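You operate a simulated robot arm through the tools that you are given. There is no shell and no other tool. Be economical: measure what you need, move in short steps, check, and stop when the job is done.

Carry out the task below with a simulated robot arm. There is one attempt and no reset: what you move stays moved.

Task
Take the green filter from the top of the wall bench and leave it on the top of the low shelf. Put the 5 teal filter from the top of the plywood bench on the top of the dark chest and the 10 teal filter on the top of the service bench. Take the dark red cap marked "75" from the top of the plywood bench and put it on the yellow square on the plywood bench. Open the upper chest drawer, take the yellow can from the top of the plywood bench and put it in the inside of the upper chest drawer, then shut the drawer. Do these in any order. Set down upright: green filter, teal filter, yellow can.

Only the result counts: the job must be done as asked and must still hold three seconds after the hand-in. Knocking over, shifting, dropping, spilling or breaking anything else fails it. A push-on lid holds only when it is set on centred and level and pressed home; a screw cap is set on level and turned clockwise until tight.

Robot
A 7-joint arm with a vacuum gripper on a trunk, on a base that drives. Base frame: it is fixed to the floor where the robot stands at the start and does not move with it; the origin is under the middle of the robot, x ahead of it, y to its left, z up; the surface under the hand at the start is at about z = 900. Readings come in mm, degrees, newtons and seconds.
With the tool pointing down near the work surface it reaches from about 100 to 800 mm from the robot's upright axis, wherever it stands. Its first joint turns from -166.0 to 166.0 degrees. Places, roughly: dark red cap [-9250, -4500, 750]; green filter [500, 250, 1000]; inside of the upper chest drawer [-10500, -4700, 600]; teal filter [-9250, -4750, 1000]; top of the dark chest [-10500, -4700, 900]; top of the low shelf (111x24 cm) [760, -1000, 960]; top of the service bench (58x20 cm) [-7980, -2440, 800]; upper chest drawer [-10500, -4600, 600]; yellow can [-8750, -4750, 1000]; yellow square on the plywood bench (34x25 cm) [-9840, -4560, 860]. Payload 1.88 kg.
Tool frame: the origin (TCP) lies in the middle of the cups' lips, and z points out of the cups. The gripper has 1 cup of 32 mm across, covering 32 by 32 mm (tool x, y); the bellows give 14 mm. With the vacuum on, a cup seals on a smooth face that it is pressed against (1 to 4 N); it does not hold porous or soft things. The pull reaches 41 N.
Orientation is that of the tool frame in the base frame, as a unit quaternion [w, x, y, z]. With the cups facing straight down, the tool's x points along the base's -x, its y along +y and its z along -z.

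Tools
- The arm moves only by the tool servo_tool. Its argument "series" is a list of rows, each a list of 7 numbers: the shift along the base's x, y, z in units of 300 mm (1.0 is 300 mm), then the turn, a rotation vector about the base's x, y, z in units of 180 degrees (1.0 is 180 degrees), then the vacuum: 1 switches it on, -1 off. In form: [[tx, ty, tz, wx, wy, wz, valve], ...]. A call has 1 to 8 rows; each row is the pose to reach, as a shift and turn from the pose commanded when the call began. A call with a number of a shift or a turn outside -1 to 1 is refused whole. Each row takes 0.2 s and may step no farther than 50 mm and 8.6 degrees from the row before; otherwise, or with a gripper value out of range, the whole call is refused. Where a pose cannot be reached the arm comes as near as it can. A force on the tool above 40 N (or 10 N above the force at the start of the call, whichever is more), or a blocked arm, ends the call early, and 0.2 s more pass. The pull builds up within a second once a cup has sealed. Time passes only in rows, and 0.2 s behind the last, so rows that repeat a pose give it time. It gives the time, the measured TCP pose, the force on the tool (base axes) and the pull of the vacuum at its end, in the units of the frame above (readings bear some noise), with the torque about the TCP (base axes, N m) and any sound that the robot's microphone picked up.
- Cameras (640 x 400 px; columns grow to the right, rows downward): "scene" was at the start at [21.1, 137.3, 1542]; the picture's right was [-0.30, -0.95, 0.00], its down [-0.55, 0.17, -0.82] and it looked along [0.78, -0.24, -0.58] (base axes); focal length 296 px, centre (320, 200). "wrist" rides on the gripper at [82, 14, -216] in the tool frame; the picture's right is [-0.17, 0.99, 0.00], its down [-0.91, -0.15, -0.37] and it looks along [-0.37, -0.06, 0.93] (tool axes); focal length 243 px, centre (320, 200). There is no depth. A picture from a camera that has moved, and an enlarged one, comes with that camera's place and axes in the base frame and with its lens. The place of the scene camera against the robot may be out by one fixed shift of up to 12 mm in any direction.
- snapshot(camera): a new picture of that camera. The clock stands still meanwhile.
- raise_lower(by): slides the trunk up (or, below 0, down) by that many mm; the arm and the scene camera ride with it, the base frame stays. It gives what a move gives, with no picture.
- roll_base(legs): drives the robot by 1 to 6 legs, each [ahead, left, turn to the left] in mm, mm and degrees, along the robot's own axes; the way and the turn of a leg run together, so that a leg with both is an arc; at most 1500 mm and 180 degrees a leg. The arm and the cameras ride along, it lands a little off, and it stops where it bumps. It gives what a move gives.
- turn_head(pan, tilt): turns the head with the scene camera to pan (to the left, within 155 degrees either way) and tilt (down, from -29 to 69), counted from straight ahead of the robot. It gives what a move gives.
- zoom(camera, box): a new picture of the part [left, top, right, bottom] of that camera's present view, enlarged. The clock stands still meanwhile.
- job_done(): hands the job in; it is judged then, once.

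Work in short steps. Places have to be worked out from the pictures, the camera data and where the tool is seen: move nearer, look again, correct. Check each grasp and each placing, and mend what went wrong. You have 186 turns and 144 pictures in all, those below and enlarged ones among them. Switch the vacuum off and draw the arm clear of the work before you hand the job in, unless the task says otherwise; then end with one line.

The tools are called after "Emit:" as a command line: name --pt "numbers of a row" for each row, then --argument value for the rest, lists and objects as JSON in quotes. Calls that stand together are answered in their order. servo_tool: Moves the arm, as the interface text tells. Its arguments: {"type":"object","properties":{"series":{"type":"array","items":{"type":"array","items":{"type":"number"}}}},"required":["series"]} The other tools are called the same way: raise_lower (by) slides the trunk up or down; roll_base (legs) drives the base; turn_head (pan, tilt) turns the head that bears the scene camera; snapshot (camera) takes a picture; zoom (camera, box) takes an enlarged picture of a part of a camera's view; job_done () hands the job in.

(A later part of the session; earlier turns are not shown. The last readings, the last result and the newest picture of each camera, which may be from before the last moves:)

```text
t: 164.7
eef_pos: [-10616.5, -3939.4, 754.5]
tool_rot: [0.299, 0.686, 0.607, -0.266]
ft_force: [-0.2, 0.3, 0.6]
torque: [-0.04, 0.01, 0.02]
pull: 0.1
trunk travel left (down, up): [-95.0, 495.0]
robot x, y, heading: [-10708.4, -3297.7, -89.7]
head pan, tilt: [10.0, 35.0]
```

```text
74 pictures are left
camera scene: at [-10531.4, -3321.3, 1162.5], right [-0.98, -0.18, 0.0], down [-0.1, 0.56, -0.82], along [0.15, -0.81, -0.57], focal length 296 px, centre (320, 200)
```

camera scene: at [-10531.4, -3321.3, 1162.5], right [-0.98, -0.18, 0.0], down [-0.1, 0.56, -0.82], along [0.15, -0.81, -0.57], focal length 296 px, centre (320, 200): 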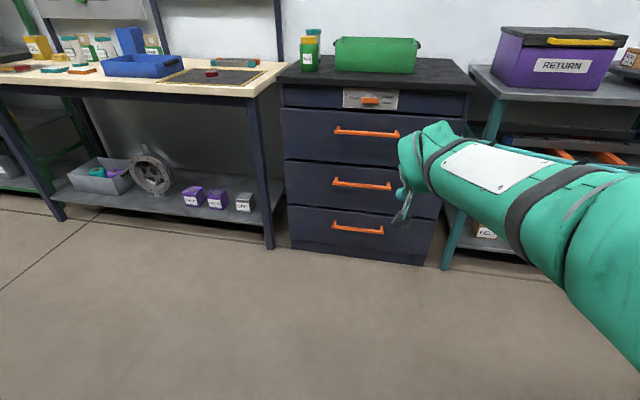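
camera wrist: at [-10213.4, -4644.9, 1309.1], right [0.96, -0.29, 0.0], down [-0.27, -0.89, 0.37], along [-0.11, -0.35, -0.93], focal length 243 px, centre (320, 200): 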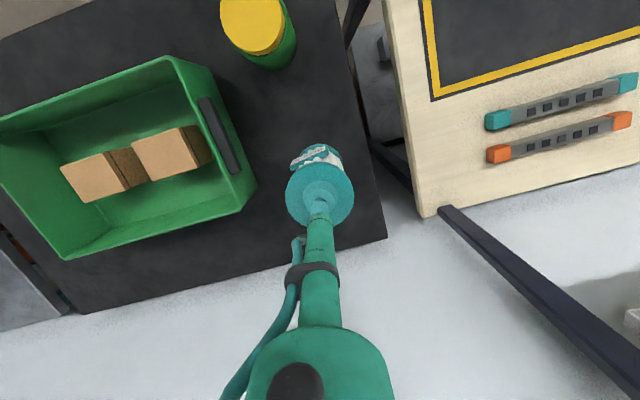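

Turning works. I finish the rotation so the cup faces −y.

Emit:
servo_tool --pt "0 -0.07 0 -0.046 0 0 -1" --pt "0 -0.14 0 -0.092 0 0 -1" --pt "0 -0.21 0 -0.138 0 0 -1" --pt "0 -0.28 -0.1 -0.184 0 0 -1" --pt "0 -0.35 -0.2 -0.22 0 0 -1" --pt "0 -0.35 -0.3 -0.2378 0 0 -1" --pt "0 -0.35 -0.3 -0.2378 0 0 -1"

Emit:
snapshot --camera "wrist"

Emit:
snapshot --camera "scene"

```text
t: 165.7
eef_pos: [-10614.9, -4061.4, 798.7]
tool_rot: [0.466, 0.615, 0.497, -0.397]
ft_force: [0.5, 0.7, -0.9]
torque: [-0.08, -0.02, -0.01]
pull: 0.0
out of reach, approached as far as the arm can: row 4
trunk travel left (down, up): [-95.0, 495.0]
robot x, y, heading: [-10709.4, -3296.7, -89.5]
head pan, tilt: [10.0, 35.0]
stopped in row 4: the arm was blocked; the commanded pose is now the measured one
```

```text
73 pictures are left
camera wrist: at [-10580.7, -3833.5, 777.5], right [0.94, -0.11, 0.33], down [-0.32, 0.15, 0.94], along [-0.15, -0.98, 0.11], focal length 243 px, centre (320, 200)
```

wrist: 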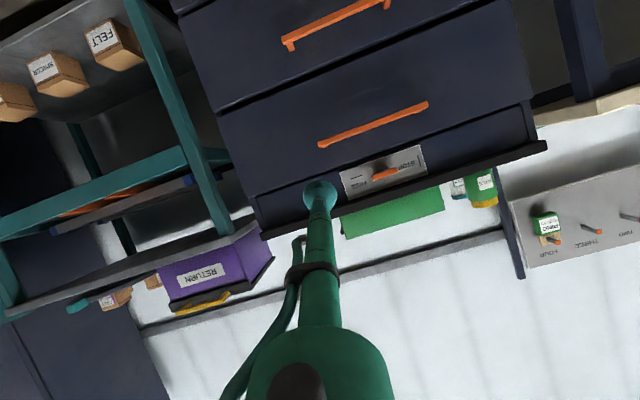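

```text
72 pictures are left
camera scene: at [-10531.2, -3334.6, 1152.9], right [-0.98, -0.18, 0.0], down [-0.11, 0.57, -0.81], along [0.15, -0.8, -0.58], focal length 296 px, centre (320, 200)
```

scene: 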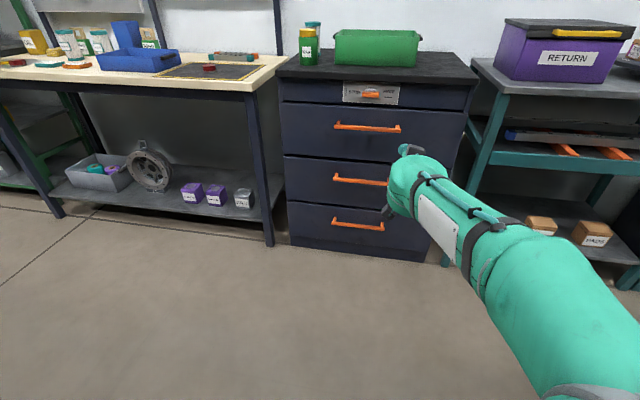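

The elbow seems to hit the robot's own base at this low trunk height. I raise the trunk 200 mm and recheck.

Emit:
raise_lower --by 200

Emit:
snapshot --camera "scene"

```text
t: 167.9
eef_pos: [-10614.2, -4053.0, 1009.9]
tool_rot: [0.47, 0.611, 0.496, -0.399]
ft_force: [0.5, -0.3, -0.7]
torque: [0.01, -0.01, 0.0]
pull: 0.1
trunk travel left (down, up): [-295.0, 295.0]
robot x, y, heading: [-10707.7, -3299.2, -89.6]
head pan, tilt: [10.0, 35.0]
```

```text
71 pictures are left
camera scene: at [-10531.4, -3321.4, 1357.5], right [-0.98, -0.18, 0.0], down [-0.1, 0.56, -0.82], along [0.15, -0.81, -0.57], focal length 296 px, centre (320, 200)
```

scene: 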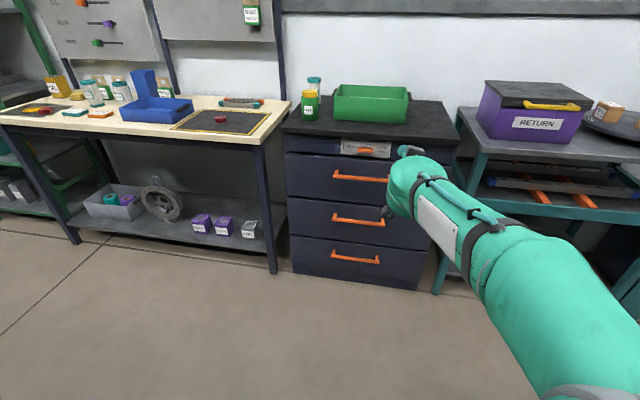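

Level again. A more extended posture should be better: I extend the arm forward at this height while finishing the rotation.

Emit:
servo_tool --pt "0 -0.1 0 0 0 0 -1" --pt "0 -0.22 0 -0.01 0 0 -1" --pt "0 -0.34 0 -0.025 0 0 -1" --pt "0 -0.46 0 -0.05 0 0 -1" --pt "0 -0.58 0 -0.077 0 0 -1" --pt "0 -0.58 0 -0.077 0 0 -1"

Emit:
snapshot --camera "scene"

```text
t: 169.3
eef_pos: [-10614.2, -4224.2, 1020.6]
tool_rot: [0.541, 0.549, 0.442, -0.459]
ft_force: [0.1, -0.1, -0.3]
torque: [-0.07, -0.01, -0.02]
pull: 0.1
trunk travel left (down, up): [-295.0, 295.0]
robot x, y, heading: [-10708.8, -3294.6, -89.8]
head pan, tilt: [10.0, 35.0]
```

```text
70 pictures are left
camera scene: at [-10531.4, -3321.7, 1362.5], right [-0.98, -0.18, 0.0], down [-0.11, 0.56, -0.82], along [0.15, -0.81, -0.57], focal length 296 px, centre (320, 200)
```

scene: 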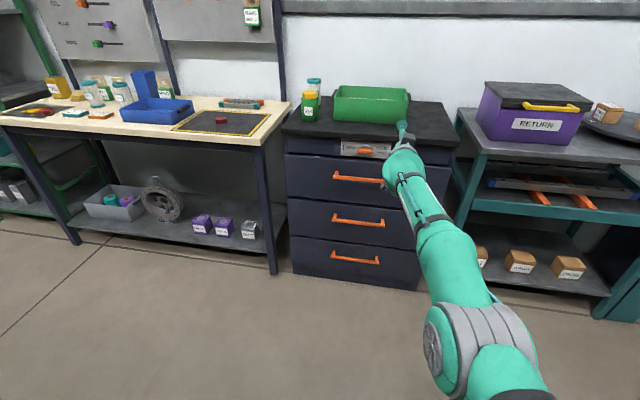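

Cup now faces −y horizontally. I lower the trunk 250 mm.

Emit:
raise_lower --by -250

Emit:
servo_tool --pt "0 0 -0.12 0 0 0 -1" --pt "0 0 -0.24 0 0 0 -1" --pt "0 0 -0.36 0 0 0 -1" --pt "0 0 -0.48 0 0 0 -1" --pt "0 0 -0.48 0 0 0 -1"

Emit:
snapshot --camera "scene"

Emit:
snapshot --camera "wrist"

```text
t: 171.8
eef_pos: [-10614.5, -4223.6, 770.7]
tool_rot: [0.542, 0.549, 0.442, -0.457]
ft_force: [-0.1, 0.3, 0.0]
torque: [-0.01, 0.03, -0.03]
pull: 0.1
trunk travel left (down, up): [-45.0, 545.0]
robot x, y, heading: [-10709.3, -3296.3, -89.6]
head pan, tilt: [10.0, 35.0]
```

```text
t: 173.0
eef_pos: [-10615.7, -4223.3, 628.1]
tool_rot: [0.543, 0.549, 0.442, -0.457]
ft_force: [-0.4, -0.7, 0.1]
torque: [-0.03, 0.01, -0.03]
pull: 0.1
out of reach, approached as far as the arm can: row 1, 2, 3, 4
trunk travel left (down, up): [-45.0, 545.0]
robot x, y, heading: [-10705.4, -3292.8, -89.6]
head pan, tilt: [10.0, 35.0]
```

```text
69 pictures are left
camera scene: at [-10531.4, -3321.5, 1112.5], right [-0.98, -0.18, 0.0], down [-0.1, 0.56, -0.82], along [0.15, -0.81, -0.57], focal length 296 px, centre (320, 200)
```

scene: 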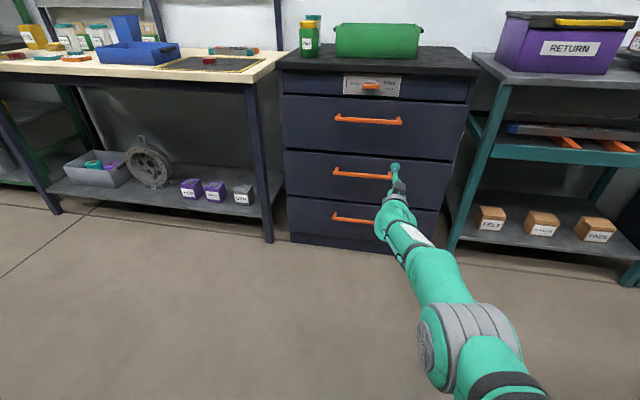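

```text
68 pictures are left
camera wrist: at [-10581.5, -4008.1, 546.9], right [0.94, -0.02, 0.35], down [-0.32, 0.39, 0.87], along [-0.15, -0.92, 0.36], focal length 243 px, centre (320, 200)
```

wrist: 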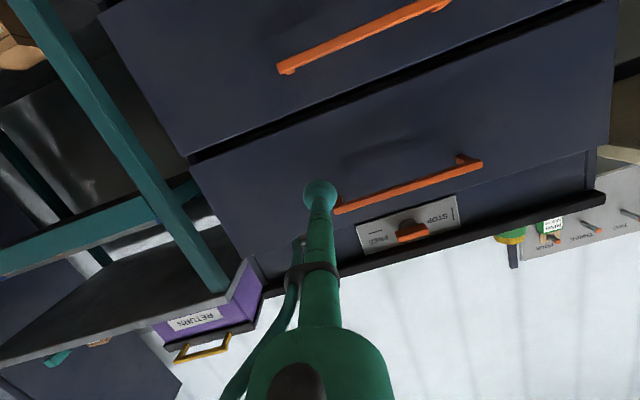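

The cup is at z=628, in the flat zone below the handle (handle z≈715, drawer 554–789). I shift the base left 105 and ahead 180, then look.

Emit:
roll_base --legs '[[0, 105, 0], [180, 0, 0]]'

Emit:
snapshot --camera "scene"

Emit:
snapshot --camera "wrist"

```text
t: 175.3
eef_pos: [-10508.3, -4402.8, 626.0]
tool_rot: [0.543, 0.548, 0.443, -0.457]
ft_force: [0.0, -0.8, 0.7]
torque: [-0.01, 0.0, -0.04]
pull: 0.1
trunk travel left (down, up): [-45.0, 545.0]
robot x, y, heading: [-10601.0, -3476.6, -89.2]
head pan, tilt: [10.0, 35.0]
```

```text
67 pictures are left
camera scene: at [-10424.8, -3501.0, 1112.5], right [-0.98, -0.18, 0.0], down [-0.11, 0.56, -0.82], along [0.15, -0.81, -0.57], focal length 296 px, centre (320, 200)
```

scene: 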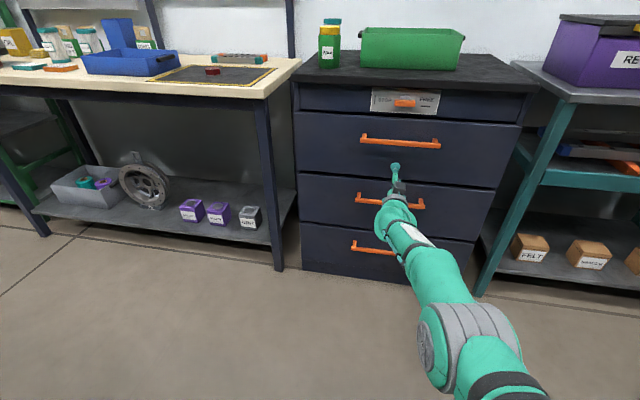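

```text
66 pictures are left
camera wrist: at [-10474.5, -4187.8, 547.3], right [0.94, -0.02, 0.35], down [-0.32, 0.39, 0.87], along [-0.15, -0.92, 0.36], focal length 243 px, centre (320, 200)
```

wrist: 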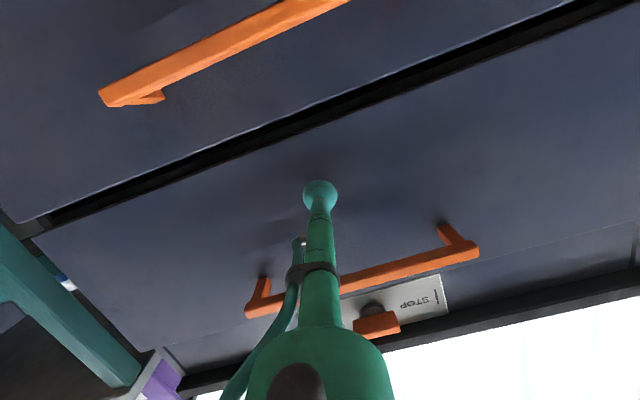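

Well aligned below the handle. I advance with vacuum on until it seals.

Emit:
servo_tool --pt "0 -0.1 0 0 0 0 1" --pt "0 -0.15 0 0 0 0 1" --pt "0 -0.17 0 0 0 0 1" --pt "0 -0.19 0 0 0 0 1" --pt "0 -0.19 0 0 0 0 1" --pt "0 -0.19 0 0 0 0 1"

```text
t: 175.9
eef_pos: [-10508.4, -4442.2, 626.2]
tool_rot: [0.543, 0.549, 0.441, -0.457]
ft_force: [-3.9, 37.3, 5.2]
torque: [0.24, -0.04, 0.47]
pull: 40.8
trunk travel left (down, up): [-45.0, 545.0]
robot x, y, heading: [-10604.0, -3474.6, -89.4]
head pan, tilt: [10.0, 35.0]
stopped in row 3: the force on the tool passed its limit at 92 N (the readings are from after the stop); the commanded pose is now the measured one
```

Sealed at y≈−4441. I ease off slightly, then back the base 120 mm to draw the drawer.

Emit:
servo_tool --pt "0 0.01 0 0 0 0 1" --pt "0 0.02 0 0 0 0 1" --pt "0 0.04 0 0 0 0 1" --pt "0 0.08 0 0 0 0 1" --pt "0 0.12 0 0 0 0 1" --pt "0 0.12 0 0 0 0 1"

Emit:
snapshot --camera "scene"

```text
t: 177.3
eef_pos: [-10509.3, -4406.7, 627.1]
tool_rot: [0.542, 0.549, 0.441, -0.458]
ft_force: [-3.0, 2.1, 13.6]
torque: [0.32, -0.04, 0.3]
pull: 40.7
trunk travel left (down, up): [-45.0, 545.0]
robot x, y, heading: [-10602.3, -3476.7, -89.6]
head pan, tilt: [10.0, 35.0]
```

```text
65 pictures are left
camera scene: at [-10425.1, -3499.1, 1112.6], right [-0.98, -0.18, 0.0], down [-0.1, 0.56, -0.82], along [0.15, -0.81, -0.57], focal length 296 px, centre (320, 200)
```

scene: 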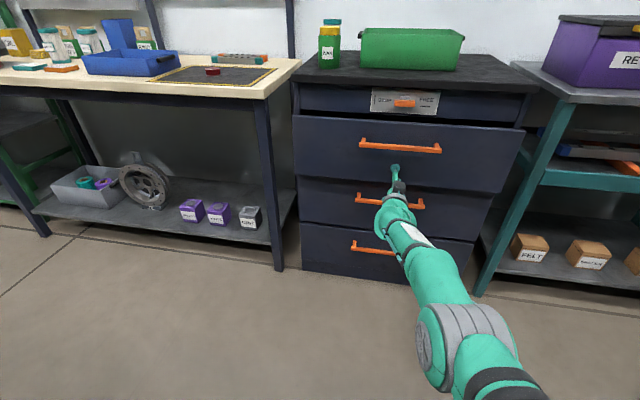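

The drawer follows. I back the base 120 mm twice.

Emit:
roll_base --legs '[[-120, 0, 0], [-120, 0, 0]]'

Emit:
snapshot --camera "scene"

```text
t: 179.4
eef_pos: [-10508.6, -4168.1, 623.8]
tool_rot: [0.542, 0.549, 0.444, -0.456]
ft_force: [7.7, 0.4, 10.9]
torque: [0.21, -0.05, 0.03]
pull: 41.0
trunk travel left (down, up): [-45.0, 545.0]
robot x, y, heading: [-10606.3, -3234.4, -89.6]
head pan, tilt: [10.0, 35.0]
```

```text
64 pictures are left
camera scene: at [-10427.0, -3259.7, 1112.5], right [-0.98, -0.18, 0.0], down [-0.11, 0.56, -0.82], along [0.15, -0.81, -0.57], focal length 296 px, centre (320, 200)
```

scene: 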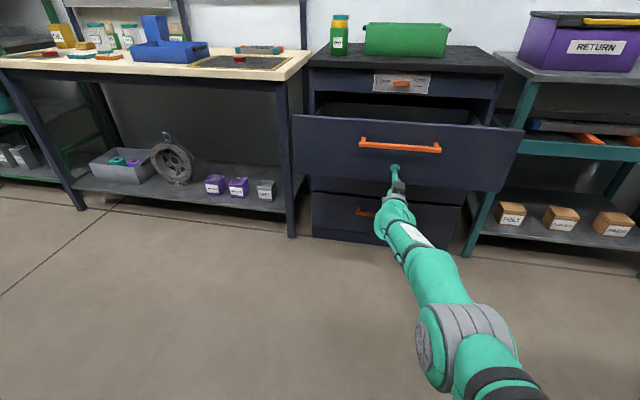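

Drawer open about 275 mm. I release and back off.

Emit:
servo_tool --pt "0 0 0 0 0 0 -1" --pt "0 0 0 0 0 0 -1" --pt "0 0 0 0 0 0 -1" --pt "0 0 0 0 0 0 -1" --pt "0 0.03 0 0 0 0 -1" --pt "0 0.1 0 0 0 0 -1" --pt "0 0.2 0 0 0 0 -1"

Emit:
roll_base --legs '[[-200, 0, 0]]'

Emit:
raise_lower --by 430

Emit:
snapshot --camera "scene"

```text
t: 181.0
eef_pos: [-10509.5, -4108.6, 623.7]
tool_rot: [0.539, 0.553, 0.442, -0.457]
ft_force: [0.4, 0.5, -0.5]
torque: [-0.04, 0.04, 0.01]
pull: 0.1
trunk travel left (down, up): [-45.0, 545.0]
robot x, y, heading: [-10607.3, -3234.6, -89.7]
head pan, tilt: [10.0, 35.0]
```

```text
t: 182.6
eef_pos: [-10509.0, -3908.2, 622.6]
tool_rot: [0.54, 0.551, 0.443, -0.456]
ft_force: [-0.1, 0.3, -0.3]
torque: [0.0, -0.02, 0.02]
pull: 0.1
trunk travel left (down, up): [-45.0, 545.0]
robot x, y, heading: [-10605.0, -3040.1, -89.3]
head pan, tilt: [10.0, 35.0]
```

```text
refused: 430 is not a number from -400 to 400
```

```text
63 pictures are left
camera scene: at [-10429.6, -3060.2, 1112.5], right [-0.98, -0.19, 0.0], down [-0.11, 0.56, -0.82], along [0.15, -0.8, -0.57], focal length 296 px, centre (320, 200)
```

scene: 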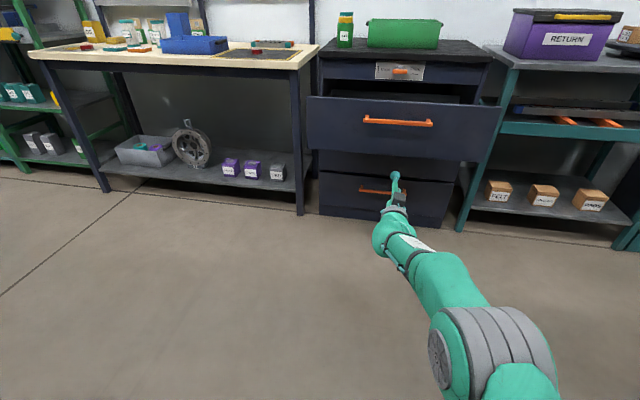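

Now raise the trunk and rotate the tool back to pointing down.

Emit:
raise_lower --by 390

Emit:
servo_tool --pt "0 0.1 0.05 0.046 0 0 -1" --pt "0 0.2 0.1 0.092 0 0 -1" --pt "0 0.3 0.15 0.138 0 0 -1" --pt "0 0.4 0.2 0.184 0 0 -1" --pt "0 0.5 0.2 0.23 0 0 -1" --pt "0 0.6 0.2 0.276 0 0 -1" --pt "0 0.7 0.2 0.322 0 0 -1" --pt "0 0.7 0.2 0.322 0 0 -1"

```text
t: 186.4
eef_pos: [-10508.2, -3908.5, 1013.6]
tool_rot: [0.54, 0.551, 0.443, -0.456]
ft_force: [-0.2, 0.2, -0.3]
torque: [-0.01, -0.05, 0.02]
pull: 0.2
trunk travel left (down, up): [-435.0, 155.0]
robot x, y, heading: [-10604.9, -3032.3, -89.3]
head pan, tilt: [10.0, 35.0]
```

```text
t: 188.2
eef_pos: [-10510.4, -3699.3, 1072.9]
tool_rot: [0.204, 0.744, 0.609, -0.184]
ft_force: [-0.1, 0.2, -0.2]
torque: [0.0, -0.01, 0.0]
pull: 0.0
trunk travel left (down, up): [-435.0, 155.0]
robot x, y, heading: [-10604.8, -3038.2, -89.2]
head pan, tilt: [10.0, 35.0]
```

Emit:
servo_tool --pt "0 0.08 0.03 0.046 -0.002 0 -1" --pt "0 0.16 0.06 0.092 -0.004 0 -1" --pt "0 0.24 0.1 0.138 -0.0063 0 -1" --pt "0 0.32 0.14 0.177 -0.0083 0 -1" --pt "0 0.32 0.14 0.177 -0.0083 0 -1"

Emit:
turn_head --pan 0 --tilt 40

Emit:
snapshot --camera "scene"

```text
t: 189.4
eef_pos: [-10509.6, -3602.1, 1116.5]
tool_rot: [-0.001, 0.774, 0.633, -0.001]
ft_force: [0.0, 0.1, 0.2]
torque: [0.0, -0.03, -0.01]
pull: 0.1
trunk travel left (down, up): [-435.0, 155.0]
robot x, y, heading: [-10605.0, -3035.9, -89.3]
head pan, tilt: [10.0, 35.0]
```

```text
t: 190.1
eef_pos: [-10511.0, -3602.8, 1116.2]
tool_rot: [-0.001, 0.774, 0.633, -0.001]
ft_force: [-0.7, -0.6, 0.5]
torque: [0.02, 0.01, 0.01]
pull: 0.1
trunk travel left (down, up): [-435.0, 155.0]
robot x, y, heading: [-10606.2, -3033.6, -89.2]
head pan, tilt: [0.0, 40.0]
```

```text
62 pictures are left
camera scene: at [-10444.9, -3058.7, 1495.0], right [-1.0, -0.01, 0.0], down [-0.01, 0.64, -0.77], along [0.01, -0.77, -0.64], focal length 296 px, centre (320, 200)
```

scene: 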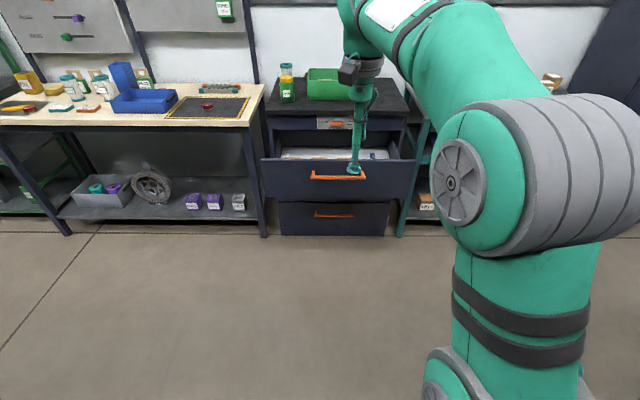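

Tool is upright again. Now I drive to the yellow OIL can.

Emit:
roll_base --legs '[[0, 870, -0.8], [0, 860, 0], [900, 0, 0]]'

Emit:
snapshot --camera "scene"

Emit:
snapshot --camera "wrist"

```text
t: 203.1
eef_pos: [-8781.1, -4493.2, 1115.1]
tool_rot: [0.0, 0.776, 0.631, -0.001]
ft_force: [-0.1, 0.5, 0.3]
torque: [0.01, 0.03, 0.03]
pull: 0.1
trunk travel left (down, up): [-435.0, 155.0]
robot x, y, heading: [-8874.7, -3926.4, -89.9]
head pan, tilt: [0.0, 40.0]
```

```text
61 pictures are left
camera scene: at [-8712.4, -3948.8, 1494.9], right [-1.0, -0.01, 0.0], down [0.0, 0.64, -0.77], along [0.0, -0.77, -0.64], focal length 296 px, centre (320, 200)
```

scene: 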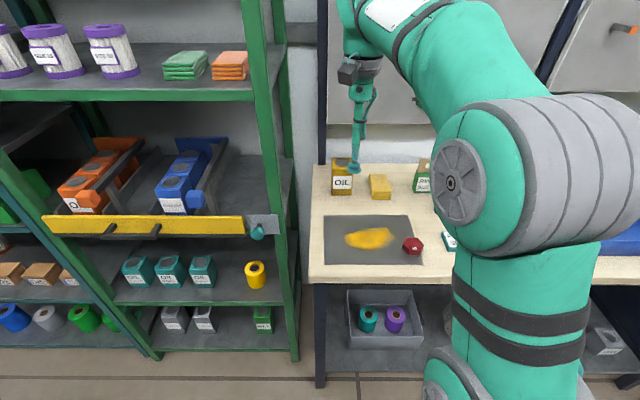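

```text
60 pictures are left
camera wrist: at [-8750.7, -4414.7, 1331.5], right [0.93, -0.36, 0.0], down [-0.34, -0.86, 0.38], along [-0.14, -0.35, -0.93], focal length 243 px, centre (320, 200)
```

wrist: 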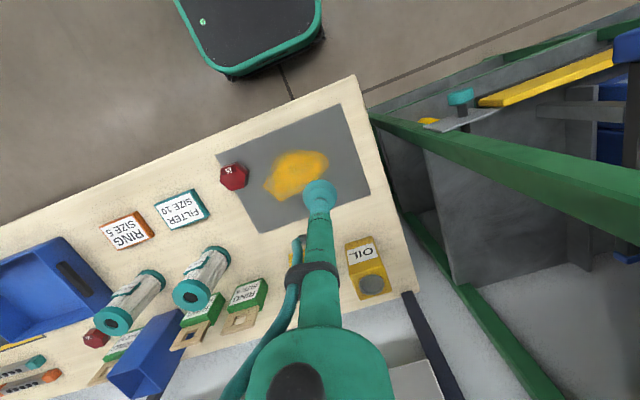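

I enlarge the can's top in both cameras.

Emit:
zoom --camera "wrist" --box '[330, 220, 410, 310]'

Emit:
zoom --camera "scene" --box '[320, 140, 384, 210]'

```text
4.44 times, centred on (370, 265) of wrist
camera zoom: at [-8750.7, -4414.7, 1331.5], right [0.93, -0.36, 0.0], down [-0.34, -0.86, 0.38], along [-0.14, -0.35, -0.93], focal length 1078 px, centre (98, -89)
```

zoom: 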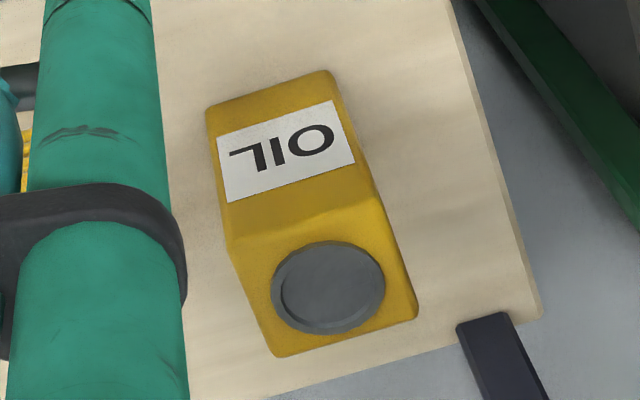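

```text
5.71 times, centred on (352, 175) of scene
camera zoom: at [-8712.4, -3948.8, 1494.9], right [-1.0, -0.01, 0.0], down [0.0, 0.64, -0.77], along [0.0, -0.77, -0.64], focal length 1694 px, centre (137, 343)
```

zoom: 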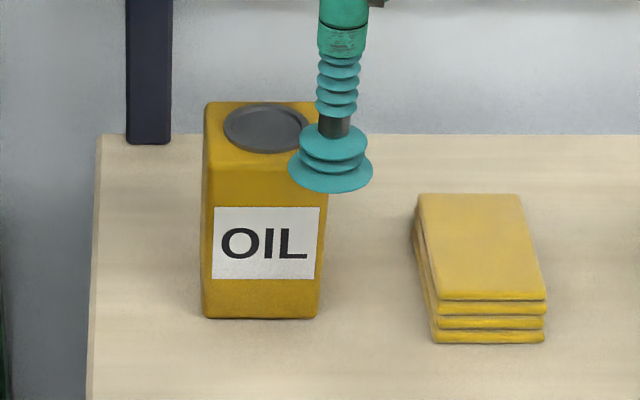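

The can has a flat grey lid disc ~50 mm, centre about (−8777,−4748), z≈965–1000. I move above it at z≈1060 and recheck.

Emit:
servo_tool --pt "0 -0.14 0 0 0 0 -1" --pt "0 -0.28 0 0 0 0 -1" --pt "0 -0.42 0 0 0 0 -1" --pt "0.01 -0.56 -0.02 0 0 0 -1" --pt "0.012 -0.7 -0.06 0 0 0 -1" --pt "0.012 -0.83 -0.12 0 0 0 -1" --pt "0.012 -0.83 -0.18 0 0 0 -1" --pt "0.012 -0.83 -0.18 0 0 0 -1"

Emit:
zoom --camera "wrist" --box '[260, 110, 380, 230]'

Emit:
zoom --camera "scene" --box '[310, 120, 400, 210]'

```text
t: 204.9
eef_pos: [-8757.3, -4682.2, 1026.8]
tool_rot: [0.0, 0.777, 0.63, -0.001]
ft_force: [0.8, -0.4, -0.2]
torque: [0.02, 0.02, -0.01]
pull: 0.0
out of reach, approached as far as the arm can: row 4, 5, 6, 7, 8
trunk travel left (down, up): [-435.0, 155.0]
robot x, y, heading: [-8873.6, -3926.6, -89.5]
head pan, tilt: [0.0, 40.0]
```

```text
3.33 times, centred on (320, 170) of wrist
camera zoom: at [-8725.5, -4603.7, 1242.6], right [0.93, -0.37, 0.0], down [-0.34, -0.86, 0.38], along [-0.14, -0.35, -0.93], focal length 809 px, centre (320, 300)
```

zoom: 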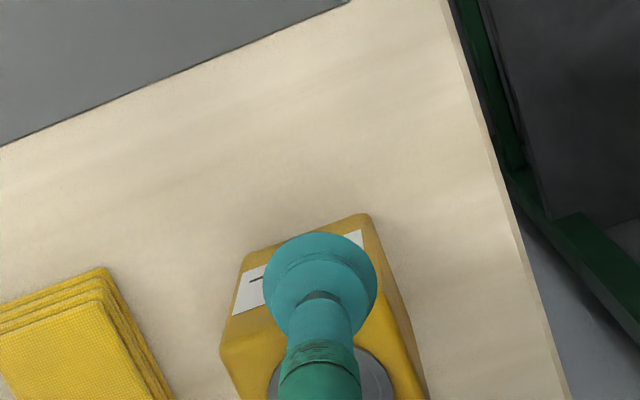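

```text
4.44 times, centred on (355, 165) of scene
camera zoom: at [-8712.2, -3948.7, 1495.0], right [-1.0, -0.01, 0.0], down [0.0, 0.64, -0.77], along [0.0, -0.77, -0.64], focal length 1317 px, centre (164, 356)
```

zoom: 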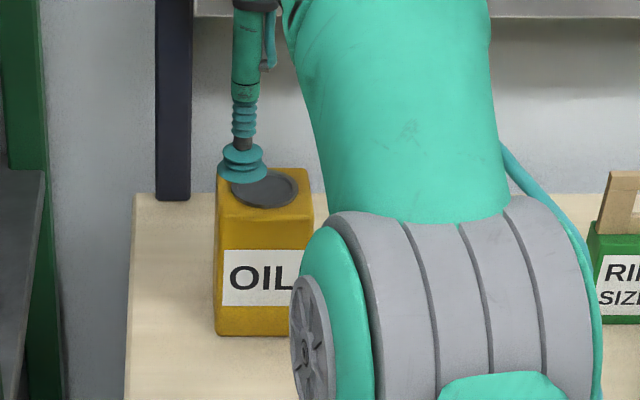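

The arm was at its reach limit. I bring the base 70 mm nearer and 20 mm right, then recheck centring.

Emit:
roll_base --legs '[[70, -20, 0]]'

Emit:
zoom --camera "wrist" --box '[260, 110, 380, 230]'

Emit:
zoom --camera "scene" --box '[310, 120, 400, 210]'

```text
t: 206.0
eef_pos: [-8776.0, -4751.3, 1026.9]
tool_rot: [0.0, 0.776, 0.631, -0.001]
ft_force: [0.5, 0.0, -0.5]
torque: [0.05, 0.0, 0.01]
pull: 0.0
trunk travel left (down, up): [-435.0, 155.0]
robot x, y, heading: [-8896.0, -3994.9, -89.8]
head pan, tilt: [0.0, 40.0]
```

```text
3.33 times, centred on (320, 170) of wrist
camera zoom: at [-8745.0, -4673.8, 1241.9], right [0.93, -0.36, 0.0], down [-0.34, -0.86, 0.38], along [-0.14, -0.35, -0.93], focal length 809 px, centre (320, 300)
```

zoom: 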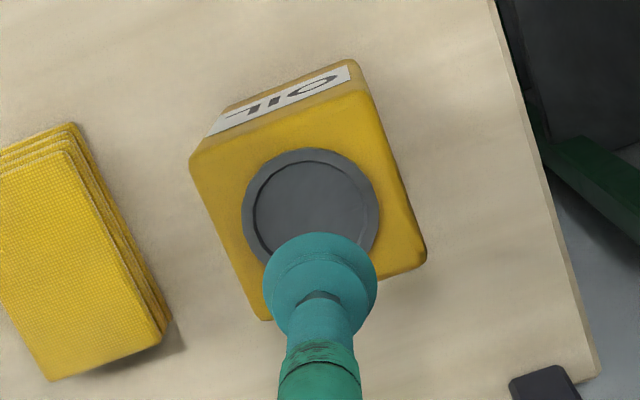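

```text
4.44 times, centred on (355, 165) of scene
camera zoom: at [-8731.9, -4018.7, 1494.9], right [-1.0, -0.01, 0.0], down [0.0, 0.64, -0.77], along [0.0, -0.77, -0.64], focal length 1317 px, centre (164, 356)
```

zoom: 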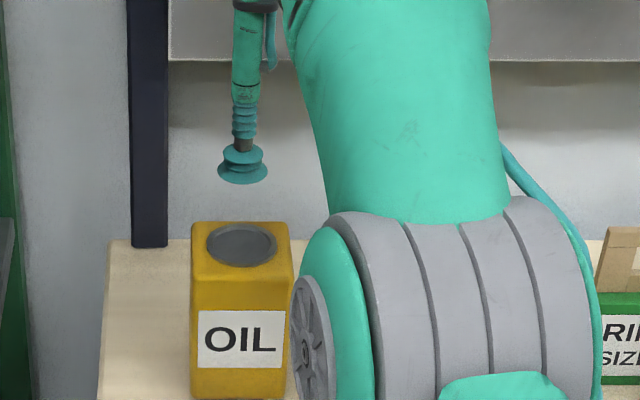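

Lid centre ≈(−8776,−4743.5), z≈970. I shift +8 mm in y and descend with vacuum.

Emit:
servo_tool --pt "0 0.026 -0.06 0 0 0 1" --pt "0 0.026 -0.13 0 0 0 1" --pt "0 0.026 -0.155 0 0 0 1" --pt "0 0.026 -0.17 0 0 0 1" --pt "0 0.026 -0.18 0 0 0 1" --pt "0 0.026 -0.18 0 0 0 1"

```text
t: 207.4
eef_pos: [-8776.8, -4744.1, 971.9]
tool_rot: [0.0, 0.776, 0.631, -0.001]
ft_force: [0.6, -0.6, -0.4]
torque: [-0.01, 0.0, -0.05]
pull: 40.7
trunk travel left (down, up): [-435.0, 155.0]
robot x, y, heading: [-8892.0, -3990.5, -89.8]
head pan, tilt: [0.0, 40.0]
```

Sealed. I lift gently and check weight and picture.

Emit:
servo_tool --pt "0 0 0.02 0 0 0 1" --pt "0 0 0.05 0 0 0 1" --pt "0 0 0.1 0 0 0 1" --pt "0 0.02 0.2 0 0 0 1" --pt "0 0.04 0.33 0 0 0 1" --pt "0 0.1 0.45 0 0 0 1" --pt "0 0.1 0.45 0 0 0 1"

Emit:
snapshot --camera "scene"

```text
t: 209.0
eef_pos: [-8776.0, -4710.1, 1101.2]
tool_rot: [0.0, 0.776, 0.631, -0.002]
ft_force: [0.7, 0.6, -4.3]
torque: [0.0, 0.01, 0.01]
pull: 40.5
out of reach, approached as far as the arm can: row 5, 6, 7
trunk travel left (down, up): [-435.0, 155.0]
robot x, y, heading: [-8893.0, -3994.4, -89.8]
head pan, tilt: [0.0, 40.0]
```

```text
53 pictures are left
camera scene: at [-8731.9, -4018.5, 1494.9], right [-1.0, -0.01, 0.0], down [0.0, 0.64, -0.77], along [0.0, -0.77, -0.64], focal length 296 px, centre (320, 200)
```

scene: 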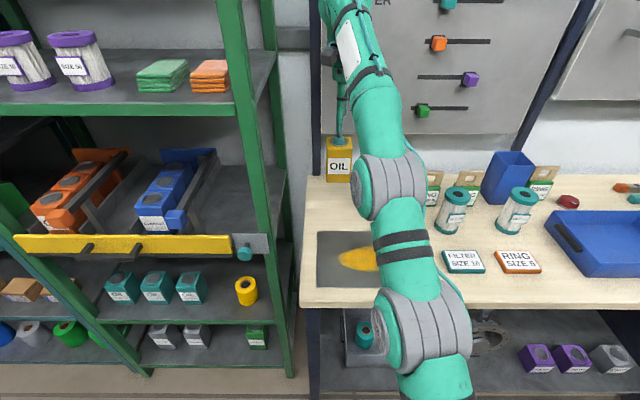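

The can hangs securely (~0.45 kg). I retract the arm, back off, and drive across to the open drawer.

Emit:
servo_tool --pt "0 0.1 0.02 0 0 0 1" --pt "0 0.22 0.03 0 0 0 1" --pt "0 0.36 0.03 0 0 0 1" --pt "0 0.5 0.03 0 0 0 1" --pt "0 0.5 0.03 0 0 0 1"

Emit:
roll_base --legs '[[-700, 0, 0], [0, -870, 0], [0, -864, 0], [200, 0, 0]]'

Emit:
snapshot --camera "wrist"

Emit:
snapshot --camera "scene"

```text
t: 210.2
eef_pos: [-8775.6, -4559.0, 1111.5]
tool_rot: [0.0, 0.776, 0.631, -0.001]
ft_force: [0.5, 0.8, -4.3]
torque: [-0.02, -0.04, -0.03]
pull: 40.4
trunk travel left (down, up): [-435.0, 155.0]
robot x, y, heading: [-8895.5, -3998.6, -89.6]
head pan, tilt: [0.0, 40.0]
```

```text
t: 223.6
eef_pos: [-10503.4, -4074.2, 1112.0]
tool_rot: [0.0, 0.777, 0.63, -0.002]
ft_force: [-0.7, 0.6, -3.9]
torque: [0.0, 0.04, 0.01]
pull: 40.3
trunk travel left (down, up): [-435.0, 155.0]
robot x, y, heading: [-10623.1, -3508.6, -89.7]
head pan, tilt: [0.0, 40.0]
```

```text
52 pictures are left
camera wrist: at [-10472.7, -3995.1, 1327.7], right [0.93, -0.37, 0.0], down [-0.34, -0.86, 0.38], along [-0.14, -0.35, -0.93], focal length 243 px, centre (320, 200)
```

wrist: 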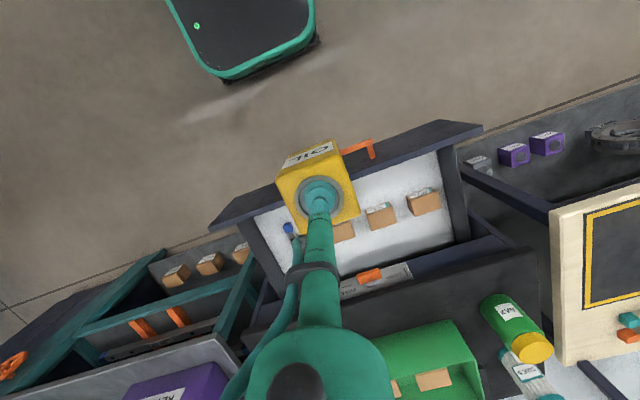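

```text
51 pictures are left
camera scene: at [-10460.0, -3531.8, 1494.9], right [-1.0, 0.0, 0.0], down [0.0, 0.64, -0.77], along [0.0, -0.77, -0.64], focal length 296 px, centre (320, 200)
```

scene: 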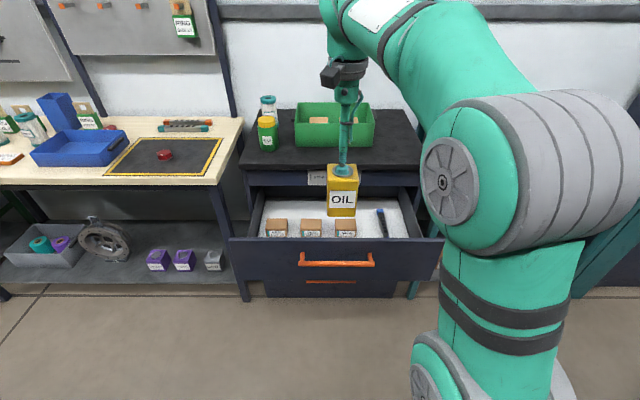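

The drawer holds three boxes and a marker. I enlarge its interior for free space.

Emit:
zoom --camera "scene" --box '[220, 150, 460, 300]'

Emit:
zoom --camera "wrist" --box '[210, 110, 500, 300]'

```text
2.67 times, centred on (340, 225) of scene
camera zoom: at [-10460.0, -3531.8, 1494.9], right [-1.0, 0.0, 0.0], down [0.0, 0.64, -0.77], along [0.0, -0.77, -0.64], focal length 790 px, centre (267, 133)
```

zoom: 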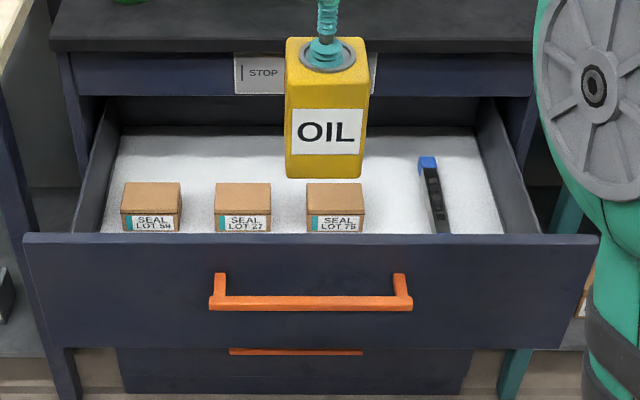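

```text
2.11 times, centred on (355, 205) of wrist
camera zoom: at [-10472.7, -3995.1, 1327.7], right [0.93, -0.37, 0.0], down [-0.34, -0.86, 0.38], along [-0.14, -0.35, -0.93], focal length 511 px, centre (246, 190)
```

zoom: 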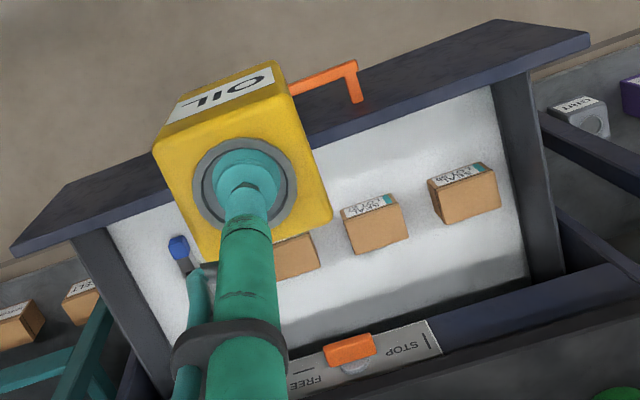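

Space in front of the boxes: y from −4185 to about −4370. Target for the can: (−10500, −4285). I drive 210 mm ahead and check from above.

Emit:
roll_base --legs '[[210, 0, 0]]'

Emit:
snapshot --camera "wrist"

Emit:
snapshot --camera "scene"

```text
t: 225.2
eef_pos: [-10503.3, -4280.9, 1111.0]
tool_rot: [-0.001, 0.776, 0.63, 0.0]
ft_force: [-0.8, -0.5, -3.8]
torque: [-0.01, 0.0, 0.01]
pull: 40.8
trunk travel left (down, up): [-435.0, 155.0]
robot x, y, heading: [-10621.9, -3713.3, -89.7]
head pan, tilt: [0.0, 40.0]
```

```text
48 pictures are left
camera wrist: at [-10472.0, -4201.5, 1327.5], right [0.93, -0.37, 0.0], down [-0.34, -0.86, 0.38], along [-0.14, -0.35, -0.93], focal length 243 px, centre (320, 200)
```

wrist: 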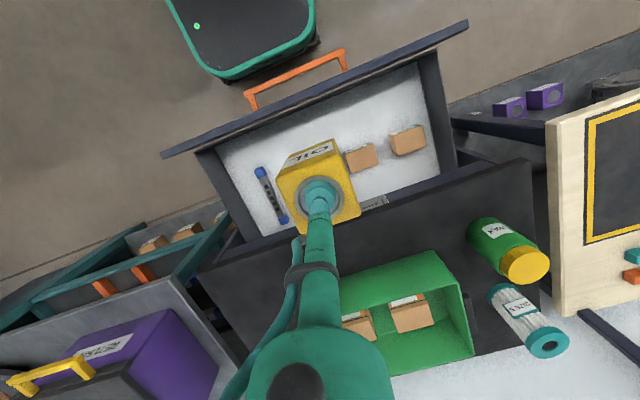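

```text
47 pictures are left
camera scene: at [-10459.2, -3738.0, 1494.9], right [-1.0, 0.0, 0.0], down [0.0, 0.64, -0.77], along [0.0, -0.77, -0.64], focal length 296 px, centre (320, 200)
```

scene: 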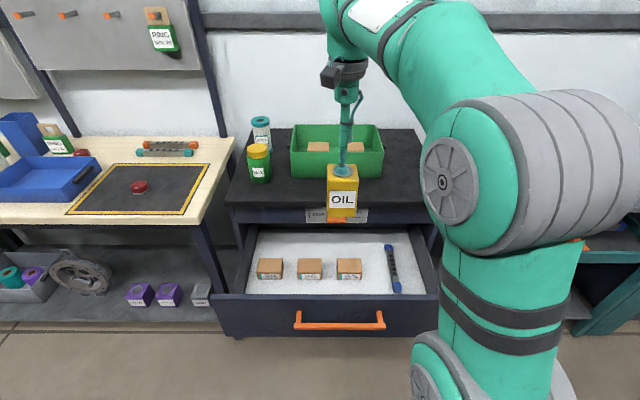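

Clear: boxes' front at y≈−4370, panel inner at y≈−4190; can at −4281. I lower the trunk 330 mm and look.

Emit:
raise_lower --by -330

Emit:
snapshot --camera "scene"

Emit:
snapshot --camera "wrist"

```text
t: 228.4
eef_pos: [-10502.5, -4280.3, 782.1]
tool_rot: [0.0, 0.777, 0.63, 0.0]
ft_force: [0.5, 0.5, -3.8]
torque: [0.01, -0.02, 0.0]
pull: 40.1
trunk travel left (down, up): [-105.0, 485.0]
robot x, y, heading: [-10619.6, -3711.5, -89.6]
head pan, tilt: [0.0, 40.0]
```

```text
46 pictures are left
camera scene: at [-10459.2, -3737.9, 1165.0], right [-1.0, 0.0, 0.0], down [0.0, 0.64, -0.77], along [0.0, -0.77, -0.64], focal length 296 px, centre (320, 200)
```

scene: 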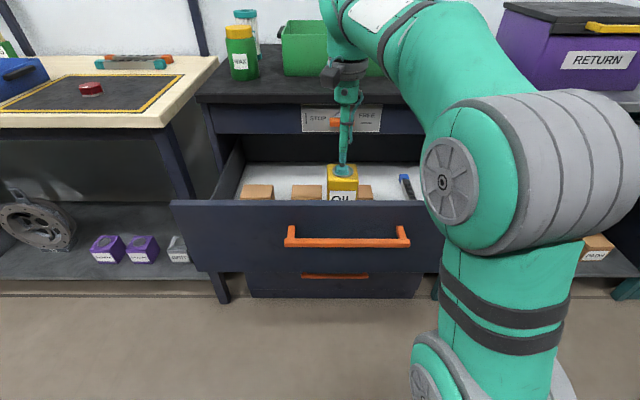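

```text
45 pictures are left
camera wrist: at [-10472.1, -4201.4, 997.5], right [0.93, -0.37, 0.0], down [-0.34, -0.86, 0.38], along [-0.14, -0.35, -0.93], focal length 243 px, centre (320, 200)
```

wrist: 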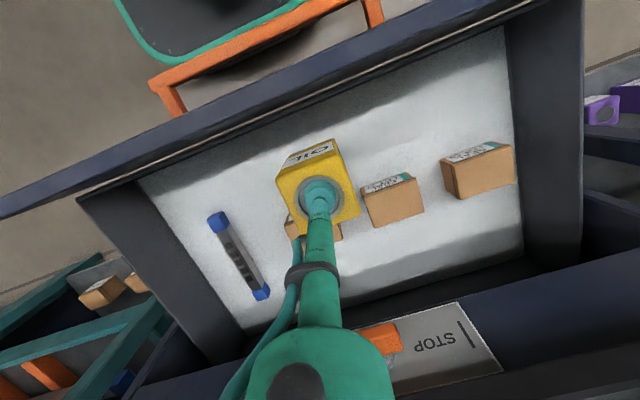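

Good clearance (~35 mm to the boxes). I lower with the arm, watching force.

Emit:
servo_tool --pt "0 0 -0.05 0 0 0 1" --pt "0 0 -0.1 0 0 0 1" --pt "0 0 -0.14 0 0 0 1" --pt "0 0 -0.17 0 0 0 1" --pt "0 0 -0.2 0 0 0 1" --pt "0 0 -0.22 0 0 0 1" --pt "0 0 -0.22 0 0 0 1"

Emit:
snapshot --camera "wrist"

```text
t: 230.0
eef_pos: [-10502.6, -4279.6, 715.3]
tool_rot: [-0.001, 0.776, 0.631, -0.001]
ft_force: [0.1, -0.4, -4.5]
torque: [-0.02, 0.0, 0.02]
pull: 40.9
trunk travel left (down, up): [-105.0, 485.0]
robot x, y, heading: [-10621.8, -3712.5, -90.1]
head pan, tilt: [0.0, 40.0]
```

```text
44 pictures are left
camera wrist: at [-10472.1, -4201.2, 931.6], right [0.93, -0.37, 0.0], down [-0.34, -0.86, 0.38], along [-0.14, -0.35, -0.93], focal length 243 px, centre (320, 200)
```

wrist: 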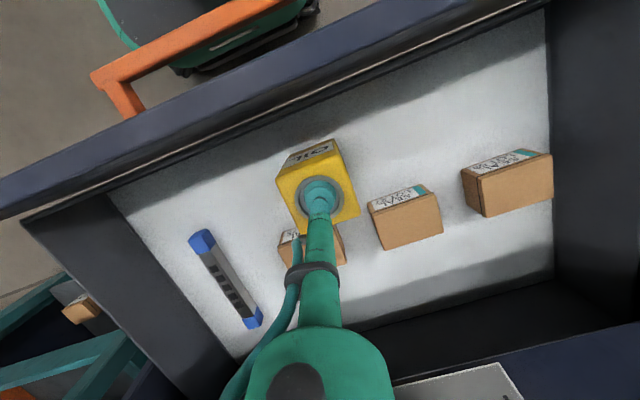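

Free and clear; I continue downward slowly.

Emit:
servo_tool --pt "0 0 -0.015 0 0 0 1" --pt "0 0 -0.03 0 0 0 1" --pt "0 0 -0.04 0 0 0 1" --pt "0 0 -0.05 0 0 0 1" --pt "0 0 -0.06 0 0 0 1" --pt "0 0 -0.06 0 0 0 1"

```text
t: 231.4
eef_pos: [-10502.6, -4281.0, 700.9]
tool_rot: [0.002, 0.777, 0.63, -0.004]
ft_force: [-1.8, -1.1, 28.2]
torque: [0.2, -0.02, -0.09]
pull: 40.6
trunk travel left (down, up): [-105.0, 485.0]
robot x, y, heading: [-10618.8, -3711.7, -90.0]
head pan, tilt: [0.0, 40.0]
```

On the drawer floor at 701 (28 N). I ease up, release, wait, and lift.

Emit:
servo_tool --pt "0 0 0.008 0 0 0 1" --pt "0 0 0.01 0 0 0 -1" --pt "0 0 0.01 0 0 0 -1" --pt "0 0 0.01 0 0 0 -1" --pt "0 0 0.01 0 0 0 -1" --pt "0 0 0.04 0 0 0 -1" --pt "0 0 0.12 0 0 0 -1" --pt "0 0 0.25 0 0 0 -1"

Emit:
raise_lower --by 330

Emit:
snapshot --camera "scene"

```text
t: 233.2
eef_pos: [-10503.2, -4278.6, 772.3]
tool_rot: [0.0, 0.777, 0.629, -0.002]
ft_force: [0.4, -0.2, -0.4]
torque: [0.05, -0.02, 0.02]
pull: 0.1
trunk travel left (down, up): [-105.0, 485.0]
robot x, y, heading: [-10620.3, -3711.5, -89.8]
head pan, tilt: [0.0, 40.0]
```

```text
t: 236.5
eef_pos: [-10502.7, -4278.9, 1102.4]
tool_rot: [-0.001, 0.776, 0.631, 0.0]
ft_force: [-0.5, -0.4, 0.6]
torque: [0.0, 0.0, 0.02]
pull: 0.0
trunk travel left (down, up): [-435.0, 155.0]
robot x, y, heading: [-10621.8, -3715.5, -89.6]
head pan, tilt: [0.0, 40.0]
```

```text
43 pictures are left
camera scene: at [-10459.2, -3737.8, 1494.9], right [-1.0, 0.0, 0.0], down [0.0, 0.64, -0.77], along [0.0, -0.77, -0.64], focal length 296 px, centre (320, 200)
```

scene: 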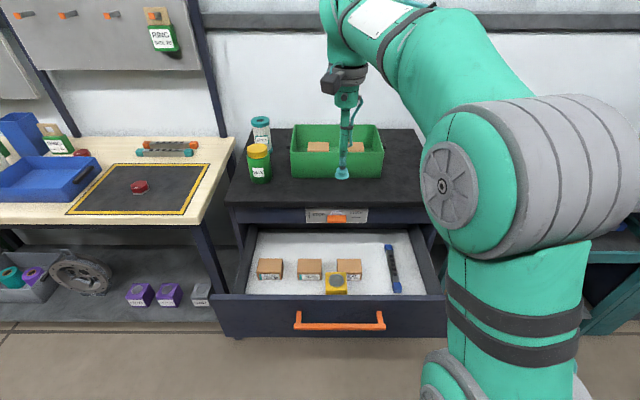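

The can stands upright in the drawer. Now I back off and turn the tool horizontal again to push the drawer shut.

Emit:
roll_base --legs '[[-680, 0, 0]]'

Emit:
servo_tool --pt "0 -0.12 -0.02 -0.046 0 0 -1" --pt "0 -0.24 -0.04 -0.092 0 0 -1" --pt "0 -0.36 -0.06 -0.138 0 0 -1" --pt "0 -0.48 -0.08 -0.184 0 0 -1" --pt "0 -0.6 -0.1 -0.23 0 0 -1" --pt "0 -0.72 -0.12 -0.276 0 0 -1" --pt "0 -0.84 -0.14 -0.322 0 0 -1" --pt "0 -0.84 -0.14 -0.322 0 0 -1"

```text
t: 240.2
eef_pos: [-10505.1, -3596.3, 1102.1]
tool_rot: [0.0, 0.776, 0.631, -0.001]
ft_force: [0.5, 0.3, 0.1]
torque: [0.03, -0.02, 0.02]
pull: 0.1
trunk travel left (down, up): [-435.0, 155.0]
robot x, y, heading: [-10622.3, -3033.7, -89.6]
head pan, tilt: [0.0, 40.0]
```

```text
t: 242.0
eef_pos: [-10505.1, -3850.0, 1060.5]
tool_rot: [0.376, 0.678, 0.551, -0.307]
ft_force: [-1.2, -0.4, 0.5]
torque: [-0.03, 0.02, 0.02]
pull: 0.0
trunk travel left (down, up): [-435.0, 155.0]
robot x, y, heading: [-10626.4, -3029.2, -89.6]
head pan, tilt: [0.0, 40.0]
```

Emit:
servo_tool --pt "0 -0.08 -0.02 -0.045 0 0 -1" --pt "0 -0.16 -0.04 -0.09 0 0 -1" --pt "0 -0.24 -0.06 -0.135 0 0 -1" --pt "0 -0.32 -0.08 -0.1767 0 0 -1" --pt "0 -0.32 -0.08 -0.1767 0 0 -1"

Emit:
raise_lower --by -390

Emit:
snapshot --camera "scene"

```text
t: 243.2
eef_pos: [-10507.0, -3943.6, 1033.4]
tool_rot: [0.548, 0.552, 0.444, -0.445]
ft_force: [0.3, 0.7, -1.1]
torque: [0.04, 0.03, -0.03]
pull: 0.1
trunk travel left (down, up): [-435.0, 155.0]
robot x, y, heading: [-10624.2, -3031.9, -89.7]
head pan, tilt: [0.0, 40.0]
```

```text
t: 247.0
eef_pos: [-10504.6, -3942.7, 646.6]
tool_rot: [0.548, 0.55, 0.446, -0.445]
ft_force: [-0.2, -0.6, 0.2]
torque: [-0.01, 0.0, -0.01]
pull: 0.1
trunk travel left (down, up): [-45.0, 545.0]
robot x, y, heading: [-10623.9, -3030.2, -89.5]
head pan, tilt: [0.0, 40.0]
```

```text
42 pictures are left
camera scene: at [-10462.9, -3055.0, 1105.0], right [-1.0, -0.01, 0.0], down [0.0, 0.64, -0.77], along [0.01, -0.77, -0.64], focal length 296 px, centre (320, 200)
```

scene: 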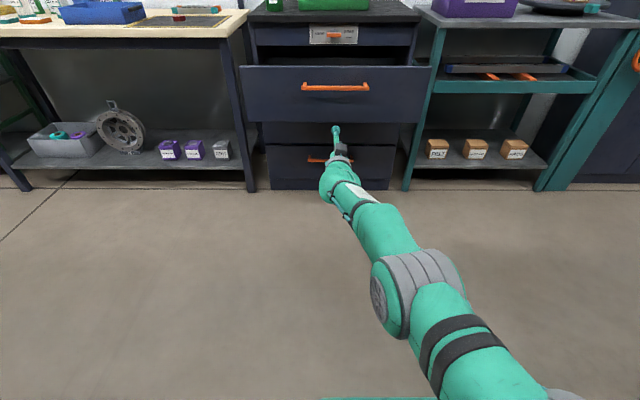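

I lower 20 mm and drive to just short of the drawer front, then push in short legs.

Emit:
servo_tool --pt "0 0 -0.04 0 0 0 -1" --pt "0 0 -0.065 0 0 0 -1" --pt "0 0 -0.065 0 0 0 -1"

Emit:
roll_base --legs '[[210, 0, 0], [50, 0, 0], [50, 0, 0]]'

Emit:
snapshot --camera "scene"

```text
t: 247.8
eef_pos: [-10505.1, -3944.1, 625.9]
tool_rot: [0.547, 0.55, 0.447, -0.446]
ft_force: [0.2, 1.1, 0.2]
torque: [0.01, 0.03, 0.03]
pull: 0.1
trunk travel left (down, up): [-45.0, 545.0]
robot x, y, heading: [-10626.6, -3029.8, -89.7]
head pan, tilt: [0.0, 40.0]
```

```text
t: 250.5
eef_pos: [-10500.8, -4256.9, 626.7]
tool_rot: [0.547, 0.551, 0.446, -0.446]
ft_force: [0.1, -0.1, -0.2]
torque: [0.02, -0.01, -0.02]
pull: 0.1
trunk travel left (down, up): [-45.0, 545.0]
robot x, y, heading: [-10622.8, -3346.5, -89.3]
head pan, tilt: [0.0, 40.0]
```

```text
41 pictures are left
camera scene: at [-10460.5, -3366.5, 1104.9], right [-1.0, -0.01, 0.0], down [-0.01, 0.64, -0.77], along [0.01, -0.77, -0.64], focal length 296 px, centre (320, 200)
```

scene: 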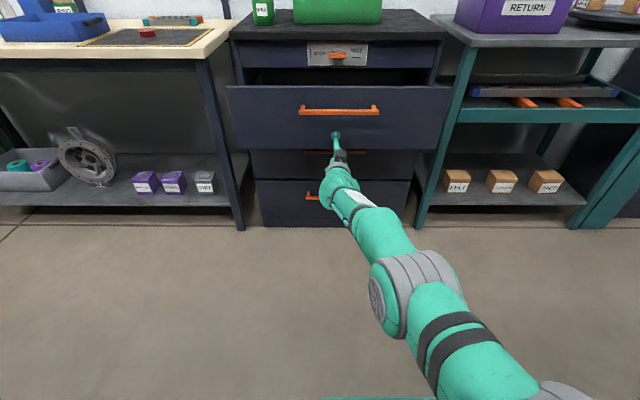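

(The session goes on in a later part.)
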